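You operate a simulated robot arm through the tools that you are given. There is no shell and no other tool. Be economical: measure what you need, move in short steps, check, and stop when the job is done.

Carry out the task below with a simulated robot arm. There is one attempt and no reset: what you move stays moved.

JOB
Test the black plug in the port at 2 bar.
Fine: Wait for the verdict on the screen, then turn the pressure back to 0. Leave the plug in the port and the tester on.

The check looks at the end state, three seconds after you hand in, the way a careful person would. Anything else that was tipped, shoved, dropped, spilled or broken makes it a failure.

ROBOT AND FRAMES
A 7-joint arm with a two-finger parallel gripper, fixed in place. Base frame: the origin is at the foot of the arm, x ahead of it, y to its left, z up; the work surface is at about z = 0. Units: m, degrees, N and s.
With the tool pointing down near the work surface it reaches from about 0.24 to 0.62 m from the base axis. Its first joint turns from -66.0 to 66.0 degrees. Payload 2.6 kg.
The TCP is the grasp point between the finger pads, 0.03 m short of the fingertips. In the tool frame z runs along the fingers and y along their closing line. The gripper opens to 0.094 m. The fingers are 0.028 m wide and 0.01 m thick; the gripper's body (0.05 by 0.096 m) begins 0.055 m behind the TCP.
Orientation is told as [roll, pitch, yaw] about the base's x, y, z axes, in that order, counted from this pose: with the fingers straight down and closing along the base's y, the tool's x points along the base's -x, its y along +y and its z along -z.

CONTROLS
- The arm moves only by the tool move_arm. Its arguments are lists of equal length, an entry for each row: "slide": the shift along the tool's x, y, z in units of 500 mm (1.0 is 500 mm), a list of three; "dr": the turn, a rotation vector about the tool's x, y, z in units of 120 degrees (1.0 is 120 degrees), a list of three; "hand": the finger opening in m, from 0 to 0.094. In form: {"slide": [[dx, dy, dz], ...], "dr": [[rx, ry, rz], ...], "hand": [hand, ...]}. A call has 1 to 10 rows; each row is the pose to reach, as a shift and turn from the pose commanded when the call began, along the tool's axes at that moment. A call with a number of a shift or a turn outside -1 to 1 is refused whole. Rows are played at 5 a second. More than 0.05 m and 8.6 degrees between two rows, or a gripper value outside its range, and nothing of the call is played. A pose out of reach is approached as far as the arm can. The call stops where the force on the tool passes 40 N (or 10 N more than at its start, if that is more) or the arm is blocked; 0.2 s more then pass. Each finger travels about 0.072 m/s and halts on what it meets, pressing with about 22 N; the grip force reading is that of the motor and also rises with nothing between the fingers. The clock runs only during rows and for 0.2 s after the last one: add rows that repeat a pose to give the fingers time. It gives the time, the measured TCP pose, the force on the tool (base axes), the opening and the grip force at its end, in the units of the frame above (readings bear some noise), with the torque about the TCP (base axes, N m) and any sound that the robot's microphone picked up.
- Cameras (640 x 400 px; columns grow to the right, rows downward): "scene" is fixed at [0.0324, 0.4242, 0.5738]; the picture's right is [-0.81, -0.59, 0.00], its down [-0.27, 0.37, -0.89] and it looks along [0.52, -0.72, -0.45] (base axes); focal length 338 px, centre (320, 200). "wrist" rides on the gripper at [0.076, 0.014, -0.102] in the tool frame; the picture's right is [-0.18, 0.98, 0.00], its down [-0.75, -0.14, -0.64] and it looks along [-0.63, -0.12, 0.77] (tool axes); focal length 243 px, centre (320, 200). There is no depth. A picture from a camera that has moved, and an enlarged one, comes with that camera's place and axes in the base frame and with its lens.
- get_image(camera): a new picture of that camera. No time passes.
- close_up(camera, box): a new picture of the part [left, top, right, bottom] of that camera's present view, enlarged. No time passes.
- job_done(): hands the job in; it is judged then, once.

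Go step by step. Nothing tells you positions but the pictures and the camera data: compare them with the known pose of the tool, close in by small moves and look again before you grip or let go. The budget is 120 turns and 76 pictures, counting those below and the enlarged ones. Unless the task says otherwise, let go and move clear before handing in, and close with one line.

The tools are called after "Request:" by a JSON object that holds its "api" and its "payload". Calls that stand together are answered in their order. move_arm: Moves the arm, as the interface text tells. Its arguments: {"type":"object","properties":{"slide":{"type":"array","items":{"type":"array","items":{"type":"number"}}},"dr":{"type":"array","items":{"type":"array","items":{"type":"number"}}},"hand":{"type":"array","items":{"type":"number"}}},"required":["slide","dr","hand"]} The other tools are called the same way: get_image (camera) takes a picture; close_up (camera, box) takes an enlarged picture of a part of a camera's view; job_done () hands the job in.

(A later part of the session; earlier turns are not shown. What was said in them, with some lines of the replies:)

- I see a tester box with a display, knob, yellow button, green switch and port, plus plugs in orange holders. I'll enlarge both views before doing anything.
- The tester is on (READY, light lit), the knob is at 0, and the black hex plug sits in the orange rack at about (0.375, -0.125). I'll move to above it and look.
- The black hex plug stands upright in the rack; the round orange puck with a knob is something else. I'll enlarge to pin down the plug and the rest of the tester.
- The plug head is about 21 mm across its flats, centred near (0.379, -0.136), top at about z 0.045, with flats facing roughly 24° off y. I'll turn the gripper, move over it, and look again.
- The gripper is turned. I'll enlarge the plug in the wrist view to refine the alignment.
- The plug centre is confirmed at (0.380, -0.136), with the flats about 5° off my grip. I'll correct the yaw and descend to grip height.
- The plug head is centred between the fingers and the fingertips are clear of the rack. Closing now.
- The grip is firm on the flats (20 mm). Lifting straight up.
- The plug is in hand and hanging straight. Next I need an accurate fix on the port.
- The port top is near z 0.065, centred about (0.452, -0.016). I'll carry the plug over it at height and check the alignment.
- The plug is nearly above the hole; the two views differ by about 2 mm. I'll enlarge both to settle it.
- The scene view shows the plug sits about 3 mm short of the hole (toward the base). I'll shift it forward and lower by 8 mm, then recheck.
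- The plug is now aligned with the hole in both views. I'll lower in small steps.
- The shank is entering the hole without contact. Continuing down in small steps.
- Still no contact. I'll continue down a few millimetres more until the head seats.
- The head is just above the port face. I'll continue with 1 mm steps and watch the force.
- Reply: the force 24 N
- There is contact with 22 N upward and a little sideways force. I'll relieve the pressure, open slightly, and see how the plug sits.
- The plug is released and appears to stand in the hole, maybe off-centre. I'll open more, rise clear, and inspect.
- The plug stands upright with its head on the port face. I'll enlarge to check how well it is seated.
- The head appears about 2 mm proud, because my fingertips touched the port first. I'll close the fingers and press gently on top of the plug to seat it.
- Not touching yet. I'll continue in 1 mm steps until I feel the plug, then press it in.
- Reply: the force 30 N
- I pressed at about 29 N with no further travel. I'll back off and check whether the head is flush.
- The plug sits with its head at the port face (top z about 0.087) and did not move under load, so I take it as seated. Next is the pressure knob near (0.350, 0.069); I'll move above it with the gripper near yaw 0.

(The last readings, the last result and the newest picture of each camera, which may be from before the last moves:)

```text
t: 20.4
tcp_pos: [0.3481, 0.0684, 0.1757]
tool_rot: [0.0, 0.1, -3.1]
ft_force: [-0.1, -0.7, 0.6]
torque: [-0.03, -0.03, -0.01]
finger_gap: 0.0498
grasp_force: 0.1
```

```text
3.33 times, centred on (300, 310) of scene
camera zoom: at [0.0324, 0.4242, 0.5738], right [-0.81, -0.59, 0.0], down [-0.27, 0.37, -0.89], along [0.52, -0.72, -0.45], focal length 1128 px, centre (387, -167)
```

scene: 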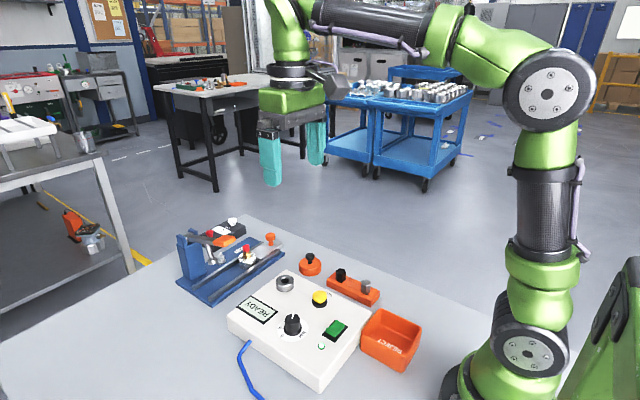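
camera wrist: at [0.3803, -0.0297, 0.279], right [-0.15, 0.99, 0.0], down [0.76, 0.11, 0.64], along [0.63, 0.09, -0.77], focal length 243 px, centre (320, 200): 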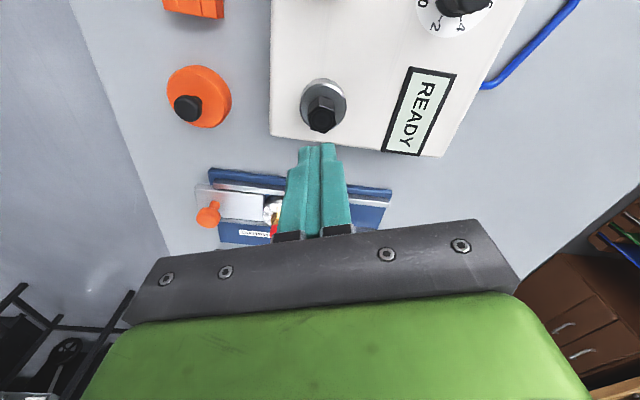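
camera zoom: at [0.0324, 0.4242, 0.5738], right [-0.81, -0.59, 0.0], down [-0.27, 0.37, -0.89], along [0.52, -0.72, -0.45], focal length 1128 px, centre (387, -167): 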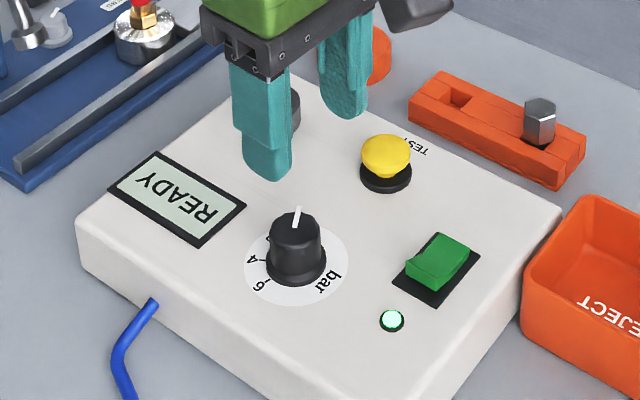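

The knob is about 28 mm wide and centred near (0.356, 0.070), with its pointer at 0. I'll descend around it to grip the upper part.

Request:
{"api": "move_arm", "payload": {"slide": [[-0.0156, 0.003, 0.03], [-0.0156, 0.003, 0.09], [-0.0156, 0.003, 0.13], [-0.0156, 0.003, 0.15], [-0.0156, 0.003, 0.166], [-0.0156, 0.003, 0.166]], "dr": [[0, 0, 0], [0, 0, 0], [0, 0, 0], [0, 0, 0], [0, 0, 0], [0, 0, 0]], "hand": [0.05, 0.05, 0.05, 0.05, 0.05, 0.05]}}

Request:
{"api": "close_up", "payload": {"camera": "wrist", "box": [220, 80, 420, 205]}}

```text
t: 21.8
tcp_pos: [0.3564, 0.0706, 0.0901]
tool_rot: [0.1, 0.0, -3.0]
ft_force: [0.5, 1.0, 0.1]
torque: [0.0, 0.01, 0.0]
finger_gap: 0.05
grasp_force: 0.1
```

```text
3.20 times, centred on (320, 142) of wrist
camera zoom: at [0.2812, 0.0877, 0.1953], right [0.24, 0.97, 0.0], down [0.75, -0.18, 0.64], along [0.62, -0.15, -0.77], focal length 776 px, centre (320, 384)
```

zoom: 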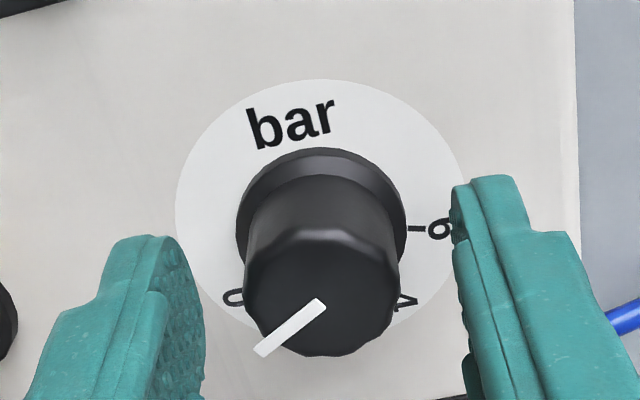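

The knob is centred between the fingers. Closing on it.

Request:
{"api": "move_arm", "payload": {"slide": [[0, 0, 0], [0, 0, 0], [0, 0, 0]], "dr": [[0, 0, 0], [0, 0, 0], [0, 0, 0]], "hand": [0.036, 0.018, 0.018]}}

Request:
{"api": "close_up", "payload": {"camera": "wrist", "box": [220, 80, 420, 205]}}

```text
t: 22.6
tcp_pos: [0.3577, 0.0696, 0.092]
tool_rot: [0.0, 0.0, -3.1]
ft_force: [0.2, -2.5, -2.5]
torque: [-0.07, 0.05, 0.04]
finger_gap: 0.0312
grasp_force: 45.1
```

```text
3.20 times, centred on (320, 142) of wrist
camera zoom: at [0.2812, 0.0874, 0.1954], right [0.24, 0.97, 0.0], down [0.75, -0.18, 0.64], along [0.62, -0.15, -0.77], focal length 776 px, centre (320, 384)
```

zoom: 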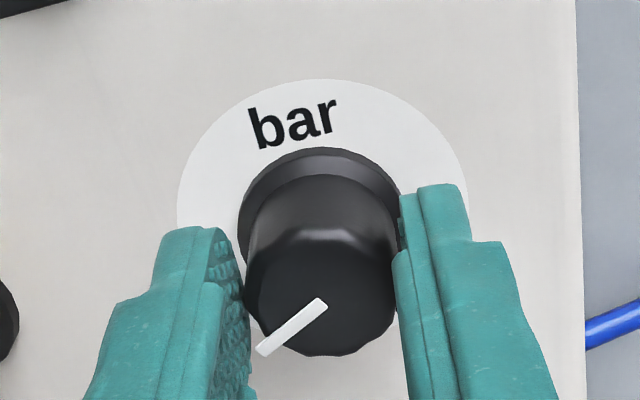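

The grip is on. I'll turn the knob counter-clockwise (from above) about 40° and check against the scale.

Request:
{"api": "move_arm", "payload": {"slide": [[0, 0, 0], [0, 0, 0], [0, 0, 0], [0, 0, 0], [0, 0, 0], [0, 0, 0], [0, 0, 0], [0, 0, 0]], "dr": [[0, 0, 0], [0, 0, -0.06], [0, 0, -0.12], [0, 0, -0.18], [0, 0, -0.24], [0, 0, -0.3], [0, 0, -0.35], [0, 0, -0.35]], "hand": [0.018, 0.018, 0.018, 0.018, 0.018, 0.018, 0.018, 0.018]}}

Request:
{"api": "close_up", "payload": {"camera": "wrist", "box": [220, 80, 420, 205]}}

Request:
{"api": "close_up", "payload": {"camera": "scene", "box": [240, 280, 340, 350]}}

```text
t: 24.4
tcp_pos: [0.3576, 0.068, 0.0915]
tool_rot: [-0.3, 0.2, 38.9]
ft_force: [7.8, -23.2, -7.3]
torque: [-0.68, 0.54, -0.09]
finger_gap: 0.0313
grasp_force: 44.8
```

```text
3.20 times, centred on (320, 142) of wrist
camera zoom: at [0.2888, 0.0306, 0.1955], right [-0.47, 0.88, 0.0], down [0.67, 0.37, 0.64], along [0.57, 0.3, -0.77], focal length 776 px, centre (320, 384)
```

zoom: 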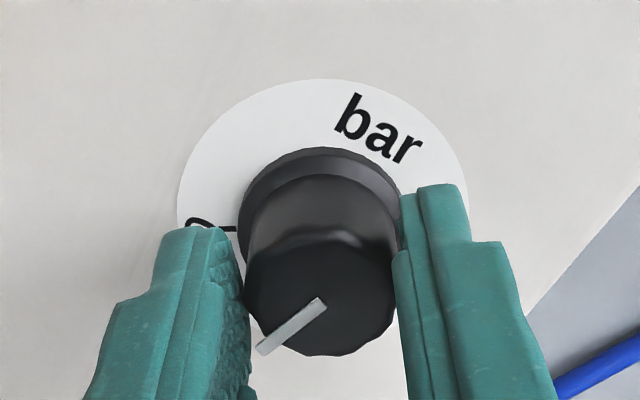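

```text
5.71 times, centred on (290, 315) of scene
camera zoom: at [0.0325, 0.4242, 0.5738], right [-0.81, -0.59, 0.0], down [-0.27, 0.37, -0.89], along [0.52, -0.72, -0.45], focal length 1933 px, centre (491, -457)
```

zoom: 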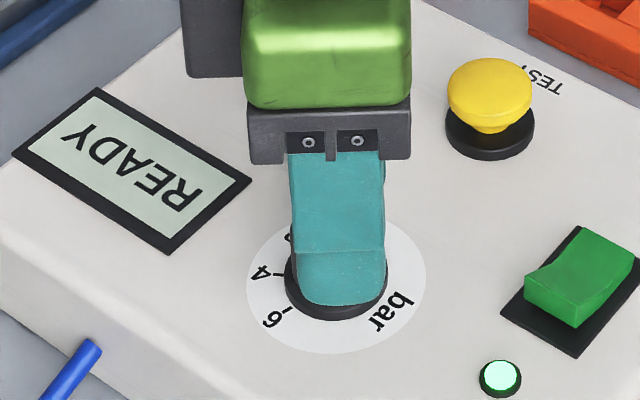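

The knob turned 42° with the gripper. I'll release, rise, and read the pointer against the scale.

Request:
{"api": "move_arm", "payload": {"slide": [[0, 0, 0], [0, 0, 0], [0, 0, -0.06], [0, 0, -0.14], [0, 0, -0.14]], "dr": [[0, 0, 0], [0, 0, 0], [0, 0, 0], [0, 0, 0], [0, 0, 0]], "hand": [0.05, 0.05, 0.05, 0.05, 0.05]}}

Request:
{"api": "close_up", "payload": {"camera": "wrist", "box": [240, 60, 400, 160]}}

Request:
{"api": "close_up", "payload": {"camera": "scene", "box": [250, 280, 350, 350]}}

```text
t: 25.6
tcp_pos: [0.3573, 0.0706, 0.1607]
tool_rot: [0.0, 0.1, 38.9]
ft_force: [-0.4, 0.1, -0.3]
torque: [0.01, -0.02, -0.02]
finger_gap: 0.0497
grasp_force: 0.1
```

```text
4.00 times, centred on (320, 110) of wrist
camera zoom: at [0.2892, 0.0324, 0.2655], right [-0.48, 0.88, 0.0], down [0.67, 0.36, 0.64], along [0.56, 0.31, -0.77], focal length 970 px, centre (320, 560)
```

zoom: 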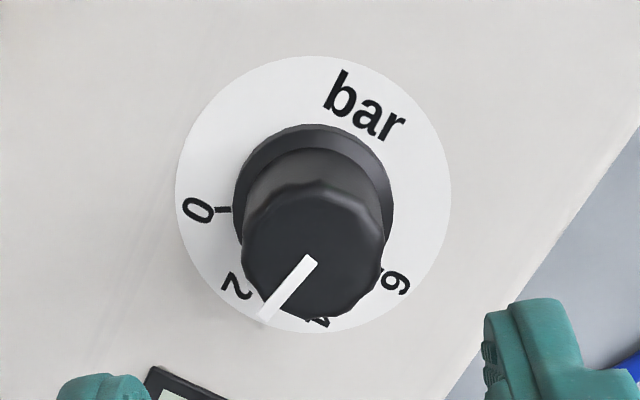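

```text
5.71 times, centred on (300, 315) of scene
camera zoom: at [0.0324, 0.4242, 0.5738], right [-0.81, -0.59, 0.0], down [-0.27, 0.37, -0.89], along [0.52, -0.72, -0.45], focal length 1933 px, centre (434, -457)
```

zoom: 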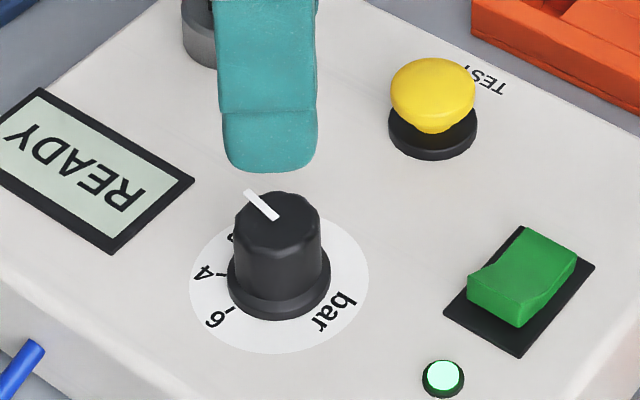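

The pointer is about 6-7° beyond 2: the knob dragged on release because my grip was off-centre by about 3.5 mm in x. I'll recentre on (0.360, 0.070), regrip and turn back slightly.

Request:
{"api": "move_arm", "payload": {"slide": [[-0.005, -0.005, 0.02], [-0.005, -0.005, 0.08], [-0.005, -0.005, 0.14], [-0.005, -0.005, 0.14], [-0.005, -0.005, 0.14], [-0.005, -0.005, 0.14], [-0.005, -0.005, 0.14]], "dr": [[0, 0, -0.054], [0, 0, -0.054], [0, 0, -0.054], [0, 0, -0.054], [0, 0, -0.054], [0, 0, -0.054], [0, 0, -0.054]], "hand": [0.05, 0.05, 0.05, 0.036, 0.022, 0.022, 0.022]}}

Request:
{"api": "close_up", "payload": {"camera": "wrist", "box": [220, 80, 420, 205]}}

```text
t: 27.2
tcp_pos: [0.3609, 0.0703, 0.0922]
tool_rot: [0.0, 0.0, 45.3]
ft_force: [9.2, -10.1, -11.4]
torque: [0.39, -0.72, 0.03]
finger_gap: 0.0311
grasp_force: 44.9
```

```text
3.20 times, centred on (320, 142) of wrist
camera zoom: at [0.2968, 0.0258, 0.196], right [-0.57, 0.82, 0.0], down [0.63, 0.44, 0.64], along [0.53, 0.37, -0.77], focal length 776 px, centre (320, 384)
```

zoom: 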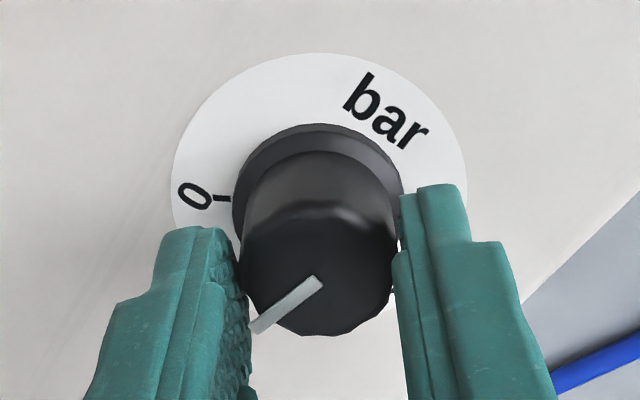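

In the grip the pointer now already reads about 2. I'll relieve the side load (about 1.5 mm along the closing line) so the release does not drag the knob.

Request:
{"api": "move_arm", "payload": {"slide": [[0, -0.0015, 0], [0, -0.003, 0], [0, -0.003, 0]], "dr": [[0, 0, 0], [0, 0, 0], [0, 0, 0]], "hand": [0.022, 0.022, 0.022]}}

```text
t: 28.0
tcp_pos: [0.3609, 0.0708, 0.092]
tool_rot: [0.0, 0.0, 45.4]
ft_force: [7.4, -1.5, 0.9]
torque: [-0.77, 0.38, 0.02]
finger_gap: 0.0312
grasp_force: 44.8
```

The side load is mostly gone. I'll trim a little more, then open and rise to read the scale.

Request:
{"api": "move_arm", "payload": {"slide": [[0, -0.0014, 0], [0, -0.0014, 0], [0, -0.0014, 0], [0, -0.0014, 0], [0, -0.0014, -0.06], [0, -0.0014, -0.14], [0, -0.0014, -0.14]], "dr": [[0, 0, 0], [0, 0, 0], [0, 0, 0], [0, 0, 0], [0, 0, 0], [0, 0, 0], [0, 0, 0]], "hand": [0.022, 0.022, 0.036, 0.05, 0.05, 0.05, 0.05]}}

Request:
{"api": "close_up", "payload": {"camera": "wrist", "box": [240, 60, 400, 160]}}

```text
t: 29.6
tcp_pos: [0.3614, 0.0673, 0.162]
tool_rot: [0.0, 0.1, 45.5]
ft_force: [0.1, 0.2, 0.2]
torque: [0.01, 0.03, -0.01]
finger_gap: 0.05
grasp_force: 0.1
```

```text
4.00 times, centred on (320, 110) of wrist
camera zoom: at [0.2981, 0.0226, 0.2657], right [-0.57, 0.82, 0.0], down [0.63, 0.44, 0.64], along [0.53, 0.37, -0.77], focal length 970 px, centre (320, 560)
```

zoom: 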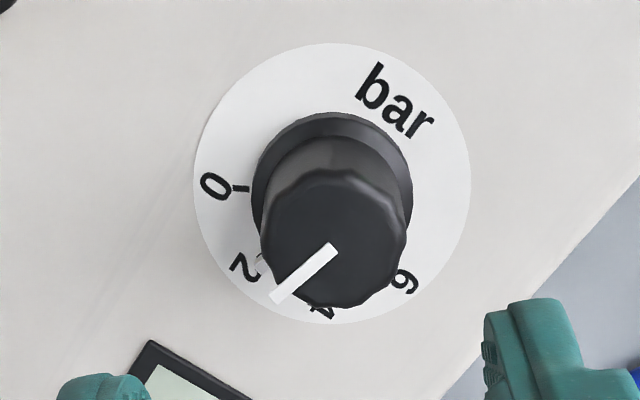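

A white mark on the knob's skirt seems to line up with the 2 tick. I'll enlarge to read it precisely.

Request:
{"api": "close_up", "payload": {"camera": "wrist", "box": [285, 90, 345, 145]}}

```text
7.27 times, centred on (315, 118) of wrist
camera zoom: at [0.2981, 0.0226, 0.2657], right [-0.57, 0.82, 0.0], down [0.63, 0.44, 0.64], along [0.53, 0.37, -0.77], focal length 1764 px, centre (356, 800)
```

zoom: 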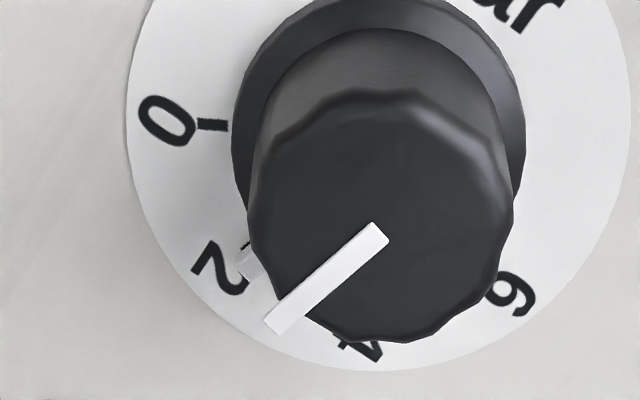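

The pointer is within about 2° of the 2 mark (about 2.1 bar at most). Next I'll close the fingers and move above the yellow TEST button at about (0.360, -0.021).

Request:
{"api": "move_arm", "payload": {"slide": [[0.021, -0.02, 0], [0.043, -0.041, 0], [0.064, -0.061, 0], [0.085, -0.081, 0], [0.107, -0.102, 0], [0.128, -0.122, 0], [0.128, -0.122, 0.06], [0.128, -0.122, 0.1], [0.128, -0.122, 0.1]], "dr": [[0, 0, 0.063], [0, 0, 0.126], [0, 0, 0.189], [0, 0, 0.252], [0, 0, 0.315], [0, 0, 0.375], [0, 0, 0.375], [0, 0, 0.375], [0, 0, 0.375]], "hand": [0.05, 0.03, 0.01, 0, 0, 0, 0, 0, 0]}}

Request:
{"api": "close_up", "payload": {"camera": "scene", "box": [260, 240, 380, 330]}}

Request:
{"api": "close_up", "payload": {"camera": "wrist", "box": [240, 80, 480, 230]}}

```text
t: 31.6
tcp_pos: [0.3593, -0.0193, 0.1119]
tool_rot: [0.0, 0.0, 0.4]
ft_force: [0.3, 0.4, 0.0]
torque: [0.0, -0.01, 0.0]
finger_gap: 0.0
grasp_force: 21.8
```

```text
4.44 times, centred on (320, 285) of scene
camera zoom: at [0.0324, 0.4241, 0.5738], right [-0.81, -0.59, 0.0], down [-0.27, 0.37, -0.89], along [0.52, -0.72, -0.45], focal length 1504 px, centre (320, -178)
```

zoom: 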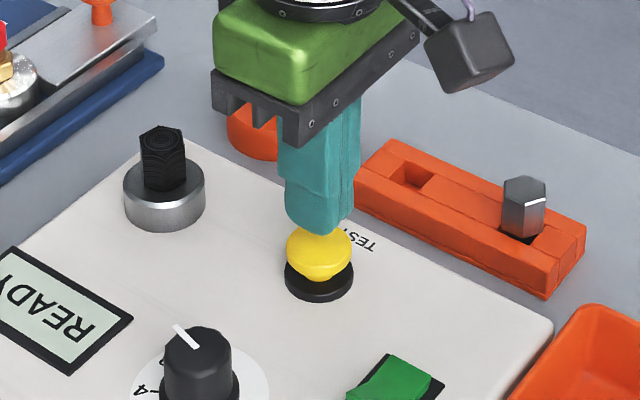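

```text
2.67 times, centred on (360, 155) of wrist
camera zoom: at [0.2831, -0.0073, 0.2151], right [0.18, 0.98, 0.0], down [0.75, -0.14, 0.64], along [0.63, -0.11, -0.77], focal length 647 px, centre (213, 320)
```

zoom: 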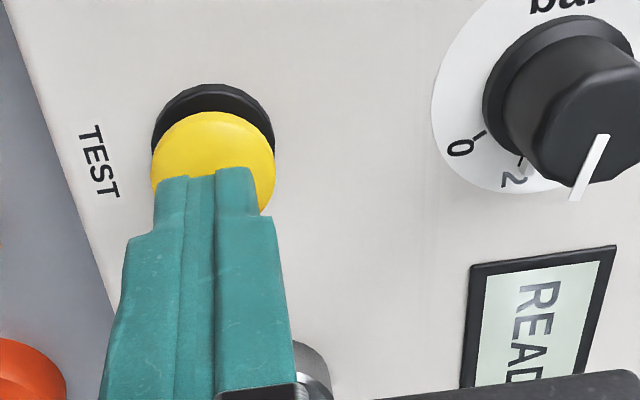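

The closed fingertips are right above the button, and the 2 tick lines up with the skirt pointer. I'll press down in small steps, then come back up.

Request:
{"api": "move_arm", "payload": {"slide": [[0, 0, 0.012], [0, 0, 0.022], [0, 0, 0.027], [0, 0, 0.031], [0, 0, 0.035], [0, 0, 0.038]], "dr": [[0, 0, 0], [0, 0, 0], [0, 0, 0], [0, 0, 0], [0, 0, 0], [0, 0, 0]], "hand": [0, 0, 0, 0, 0, 0]}}

Request:
{"api": "close_up", "payload": {"camera": "scene", "box": [220, 240, 380, 350]}}

```text
t: 33.0
tcp_pos: [0.361, -0.0198, 0.0923]
tool_rot: [0.1, 0.0, 0.6]
ft_force: [-1.4, 0.0, 5.7]
torque: [0.02, 0.1, 0.0]
finger_gap: 0.0003
grasp_force: 21.8
heard: click
```

```text
3.64 times, centred on (300, 295) of scene
camera zoom: at [0.0324, 0.4242, 0.5738], right [-0.81, -0.59, 0.0], down [-0.27, 0.37, -0.89], along [0.53, -0.72, -0.45], focal length 1230 px, centre (393, -146)
```

zoom: 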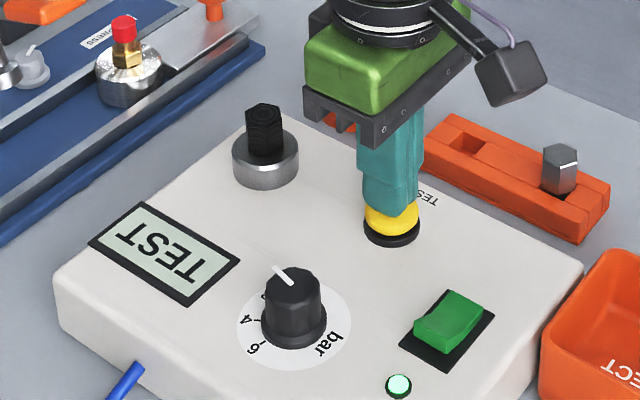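

The button clicked and the screen shows TEST. I'll rise off it and wait for the verdict.

Request:
{"api": "move_arm", "payload": {"slide": [[0, 0, -0.03], [0, 0, -0.1], [0, 0, -0.14], [0, 0, -0.14], [0, 0, -0.14], [0, 0, -0.14], [0, 0, -0.14], [0, 0, -0.14], [0, 0, -0.14], [0, 0, -0.14]], "dr": [[0, 0, 0], [0, 0, 0], [0, 0, 0], [0, 0, 0], [0, 0, 0], [0, 0, 0], [0, 0, 0], [0, 0, 0], [0, 0, 0], [0, 0, 0]], "hand": [0, 0, 0, 0, 0, 0, 0, 0, 0, 0]}}

Request:
{"api": "close_up", "payload": {"camera": "scene", "box": [220, 240, 380, 350]}}

```text
t: 35.2
tcp_pos: [0.361, -0.0192, 0.1631]
tool_rot: [-0.1, 0.0, 0.4]
ft_force: [-0.4, -0.7, 0.1]
torque: [0.02, 0.02, 0.0]
finger_gap: 0.0
grasp_force: 21.7
```

```text
3.64 times, centred on (300, 295) of scene
camera zoom: at [0.0324, 0.4242, 0.5738], right [-0.81, -0.59, 0.0], down [-0.27, 0.37, -0.89], along [0.52, -0.72, -0.45], focal length 1230 px, centre (393, -146)
```

zoom: 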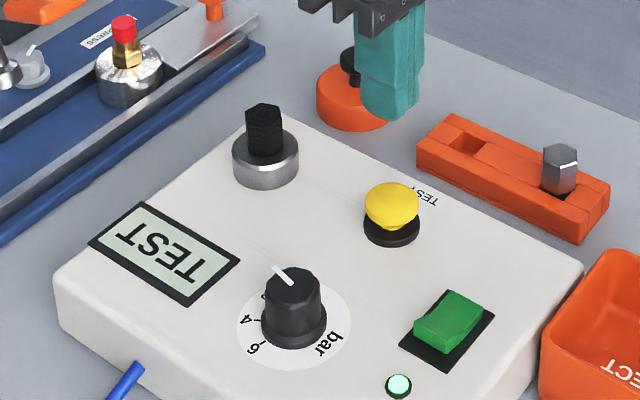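

The screen still reads TEST. While waiting I'll move above the knob without touching it, fingers oriented so the pointer stays between them.

Request:
{"api": "move_arm", "payload": {"slide": [[-0.0003, 0.06, 0], [-0.0006, 0.12, 0], [-0.001, 0.179, 0], [-0.001, 0.179, 0], [-0.001, 0.179, 0], [-0.001, 0.179, 0], [-0.001, 0.179, 0], [-0.001, 0.179, 0], [-0.001, 0.179, 0], [-0.001, 0.179, 0]], "dr": [[0, 0, 0.04], [0, 0, 0.08], [0, 0, 0.12], [0, 0, 0.12], [0, 0, 0.12], [0, 0, 0.12], [0, 0, 0.12], [0, 0, 0.12], [0, 0, 0.12], [0, 0, 0.12]], "hand": [0, 0.02, 0.05, 0.05, 0.05, 0.05, 0.05, 0.05, 0.05, 0.05]}}

Request:
{"api": "get_image", "payload": {"camera": "scene"}}

```text
t: 37.4
tcp_pos: [0.3598, 0.0694, 0.1626]
tool_rot: [-0.1, 0.0, -13.9]
ft_force: [-0.3, -0.2, 1.0]
torque: [0.01, 0.0, 0.03]
finger_gap: 0.0501
grasp_force: 0.1
```

```text
16 pictures are left
```

scene: 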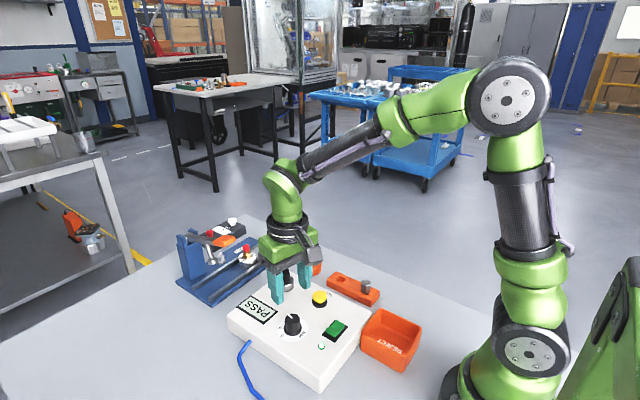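

The screen shows PASS. Now I'll look at the knob from above before gripping to turn it back to 0.

Request:
{"api": "close_up", "payload": {"camera": "wrist", "box": [240, 60, 400, 160]}}

Request:
{"api": "close_up", "payload": {"camera": "scene", "box": [230, 290, 290, 330]}}

```text
4.00 times, centred on (320, 110) of wrist
camera zoom: at [0.2893, 0.1002, 0.2679], right [0.42, 0.91, 0.0], down [0.7, -0.32, 0.64], along [0.58, -0.27, -0.77], focal length 970 px, centre (320, 560)
```

zoom: 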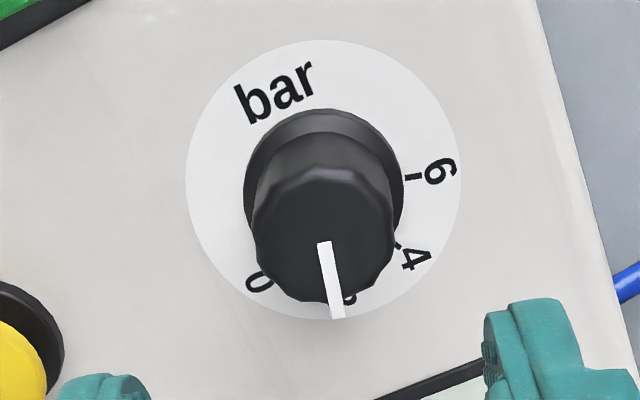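

```text
10.00 times, centred on (260, 310) of scene
camera zoom: at [0.0324, 0.4242, 0.5738], right [-0.81, -0.59, 0.0], down [-0.27, 0.37, -0.89], along [0.52, -0.72, -0.45], focal length 3383 px, centre (920, -900)
```

zoom: 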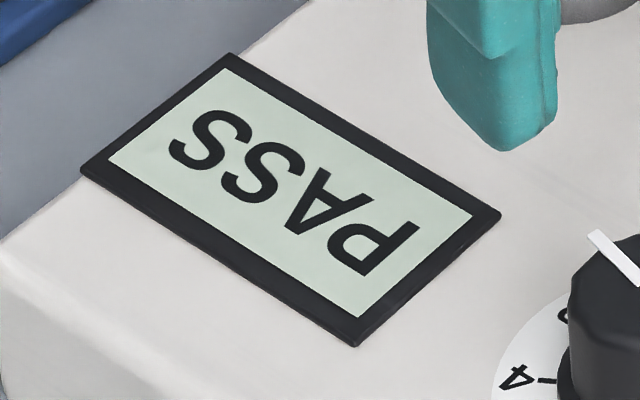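

PASS is confirmed and the knob is centred under the gripper. Descending and gripping it.

Request:
{"api": "move_arm", "payload": {"slide": [[0.001, 0.001, 0.05], [0.001, 0.001, 0.1], [0.001, 0.001, 0.14], [0.001, 0.001, 0.14], [0.001, 0.001, 0.14], [0.001, 0.001, 0.14], [0.001, 0.001, 0.14]], "dr": [[0, 0, 0], [0, 0, 0], [0, 0, 0], [0, 0, 0], [0, 0, 0], [0, 0, 0], [0, 0, 0]], "hand": [0.05, 0.05, 0.05, 0.036, 0.022, 0.022, 0.022]}}

```text
t: 39.0
tcp_pos: [0.3588, 0.0703, 0.0915]
tool_rot: [-0.1, 0.1, -14.0]
ft_force: [-4.8, -15.6, -3.4]
torque: [-0.15, -0.3, 0.02]
finger_gap: 0.0316
grasp_force: 44.5
```

There is a 16 N side load along the closing line, so I'll recentre by about 2.5 mm and start turning clockwise.

Request:
{"api": "move_arm", "payload": {"slide": [[0, -0.0025, 0], [0, -0.005, 0], [0, -0.005, 0], [0, -0.005, 0], [0, -0.005, 0], [0, -0.005, 0]], "dr": [[0, 0, 0], [0, 0, 0], [0, 0, 0.06], [0, 0, 0.12], [0, 0, 0.18], [0, 0, 0.18]], "hand": [0.022, 0.022, 0.022, 0.022, 0.022, 0.022]}}

```text
t: 40.5
tcp_pos: [0.3591, 0.0701, 0.092]
tool_rot: [0.3, 0.1, -35.3]
ft_force: [2.2, 1.3, -2.1]
torque: [-0.11, 0.28, 0.0]
finger_gap: 0.0319
grasp_force: 45.3
stopped in row 6: the force on the tool passed its limit at 40 N (the readings are from after the stop); the commanded pose is now the measured one
```

The move stopped on a brief force spike at yaw -35; the load is small now. I'll look at the knob.

Request:
{"api": "close_up", "payload": {"camera": "wrist", "box": [220, 70, 420, 205]}}

Request:
{"api": "close_up", "payload": {"camera": "scene", "box": [220, 260, 380, 370]}}

```text
2.96 times, centred on (320, 138) of wrist
camera zoom: at [0.3049, 0.125, 0.1966], right [0.72, 0.69, 0.0], down [0.53, -0.55, 0.64], along [0.45, -0.46, -0.77], focal length 719 px, centre (320, 385)
```

zoom: 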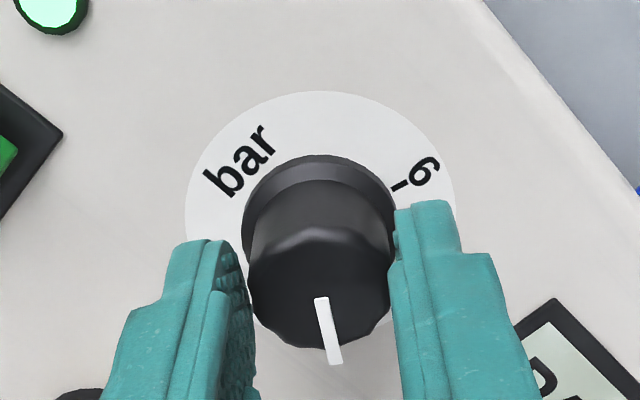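

```text
3.64 times, centred on (300, 315) of scene
camera zoom: at [0.0324, 0.4241, 0.5738], right [-0.81, -0.59, 0.0], down [-0.27, 0.37, -0.89], along [0.52, -0.72, -0.45], focal length 1230 px, centre (393, -218)
```

zoom: 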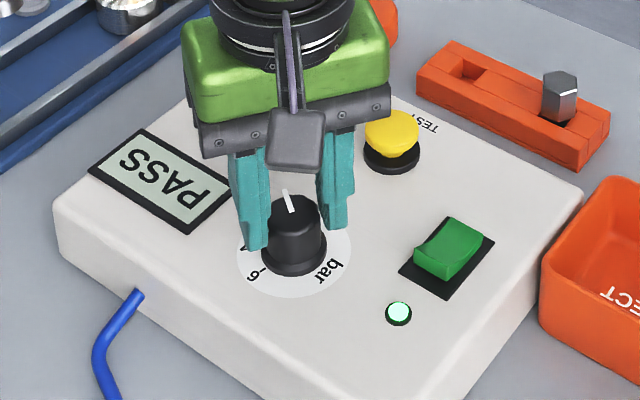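

The knob follows the gripper; the pointer is roughly midway with about 28° left to reach 0. Continuing in smaller portions.

Request:
{"api": "move_arm", "payload": {"slide": [[0, 0, 0], [0, 0, 0], [0, 0, 0], [0, 0, 0]], "dr": [[0, 0, 0.03], [0, 0, 0.06], [0, 0, 0.09], [0, 0, 0.12]], "hand": [0.022, 0.022, 0.022, 0.022]}}

```text
t: 41.5
tcp_pos: [0.3596, 0.0708, 0.0916]
tool_rot: [0.2, 0.1, -49.8]
ft_force: [7.1, 6.0, -14.1]
torque: [-0.92, -0.75, 0.05]
finger_gap: 0.0315
grasp_force: 45.6
```

Loads are modest. Turning the remaining 14° with a small centring trim.

Request:
{"api": "move_arm", "payload": {"slide": [[0, 0.002, 0], [0, 0.003, 0], [0, 0.003, 0], [0, 0.003, 0], [0, 0.003, 0]], "dr": [[0, 0, 0.0], [0, 0, 0.04], [0, 0, 0.08], [0, 0, 0.115], [0, 0, 0.115]], "hand": [0.022, 0.022, 0.022, 0.022, 0.022]}}

Request:
{"api": "close_up", "payload": {"camera": "wrist", "box": [220, 70, 420, 205]}}

```text
t: 42.7
tcp_pos: [0.3582, 0.0705, 0.0926]
tool_rot: [0.0, 0.1, -63.8]
ft_force: [-9.2, -7.7, 9.4]
torque: [-0.6, 0.37, 0.56]
finger_gap: 0.0315
grasp_force: 44.7
```

```text
2.96 times, centred on (320, 138) of wrist
camera zoom: at [0.3386, 0.1439, 0.1967], right [0.96, 0.27, 0.0], down [0.21, -0.74, 0.64], along [0.17, -0.62, -0.77], focal length 719 px, centre (320, 385)
```

zoom: 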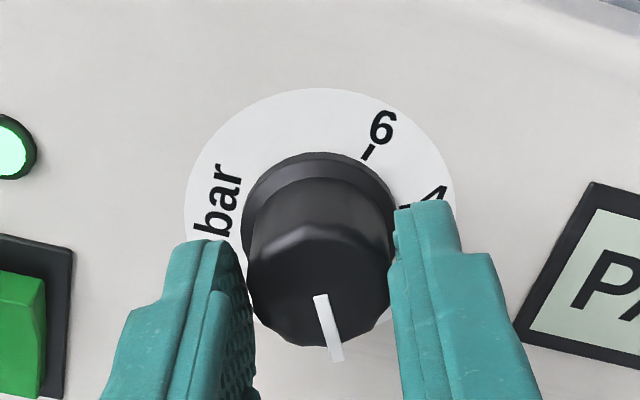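

The torque shows the knob is against its zero stop. I'll trim out the side load, release, and rise to check.

Request:
{"api": "move_arm", "payload": {"slide": [[0, -0.0025, 0], [0, -0.003, 0], [0, -0.003, 0], [0, -0.003, 0], [0, -0.003, -0.06], [0, -0.003, -0.14], [0, -0.003, -0.14]], "dr": [[0, 0, 0], [0, 0, 0], [0, 0, 0], [0, 0, 0], [0, 0, 0], [0, 0, 0], [0, 0, 0]], "hand": [0.022, 0.022, 0.036, 0.05, 0.05, 0.05, 0.05]}}

Request:
{"api": "close_up", "payload": {"camera": "wrist", "box": [240, 60, 400, 160]}}

```text
t: 44.3
tcp_pos: [0.3591, 0.0701, 0.1625]
tool_rot: [0.1, 0.0, -63.6]
ft_force: [0.3, 0.0, 0.5]
torque: [0.04, 0.04, 0.03]
finger_gap: 0.0497
grasp_force: 0.1
```

```text
4.00 times, centred on (320, 110) of wrist
camera zoom: at [0.3381, 0.1427, 0.2669], right [0.96, 0.27, 0.0], down [0.21, -0.74, 0.64], along [0.17, -0.62, -0.77], focal length 970 px, centre (320, 560)
```

zoom: 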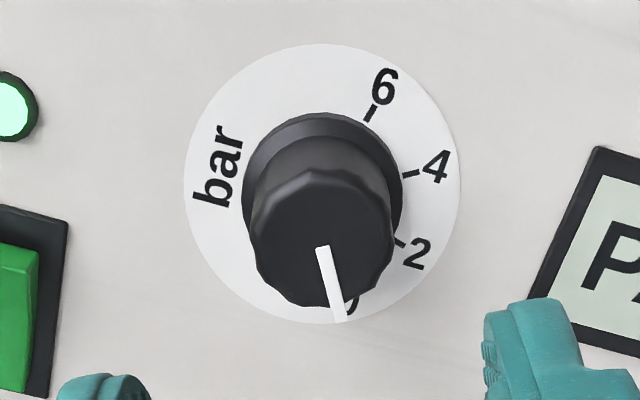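

The pointer sits on 0 again (about -60.4° against the original -60.9°). I'll rise clear and take a final look.

Request:
{"api": "move_arm", "payload": {"slide": [[0, 0, -0.08], [0, 0, -0.16], [0, 0, -0.24], [0, 0, -0.24]], "dr": [[0, 0, 0], [0, 0, 0], [0, 0, 0], [0, 0, 0]], "hand": [0.05, 0.05, 0.05, 0.05]}}

Request:
{"api": "close_up", "payload": {"camera": "scene", "box": [160, 200, 440, 390]}}

```text
t: 45.3
tcp_pos: [0.36, 0.0701, 0.2824]
tool_rot: [0.1, 0.1, -63.6]
ft_force: [0.7, 0.4, 0.8]
torque: [0.02, 0.01, 0.03]
finger_gap: 0.0499
grasp_force: 0.1
```

```text
2.11 times, centred on (300, 295) of scene
camera zoom: at [0.0324, 0.4241, 0.5738], right [-0.81, -0.59, 0.0], down [-0.27, 0.37, -0.89], along [0.52, -0.72, -0.45], focal length 712 px, centre (362, 0)
```

zoom: 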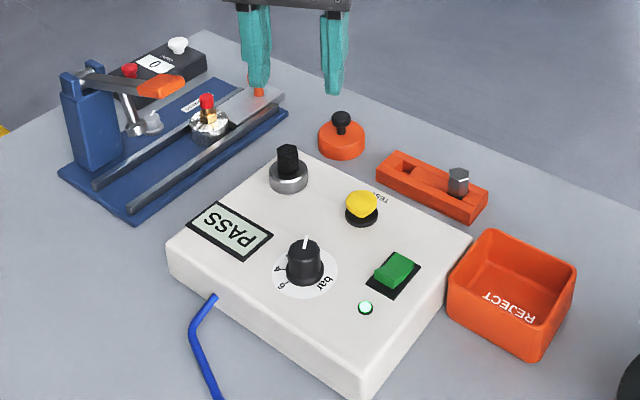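

The screen shows PASS, the knob is at 0, the plug is in the port, the tester is on, and nothing else has moved. Handing in.

Request:
{"api": "job_done", "payload": {}}

```text
The job is handed in.
```

The black plug was tested at about 2 bar (my pointer reading was roughly 2° past the mark) and the screen showed PASS; the pressure is back at 0, the plug is in the port and the tester is on.
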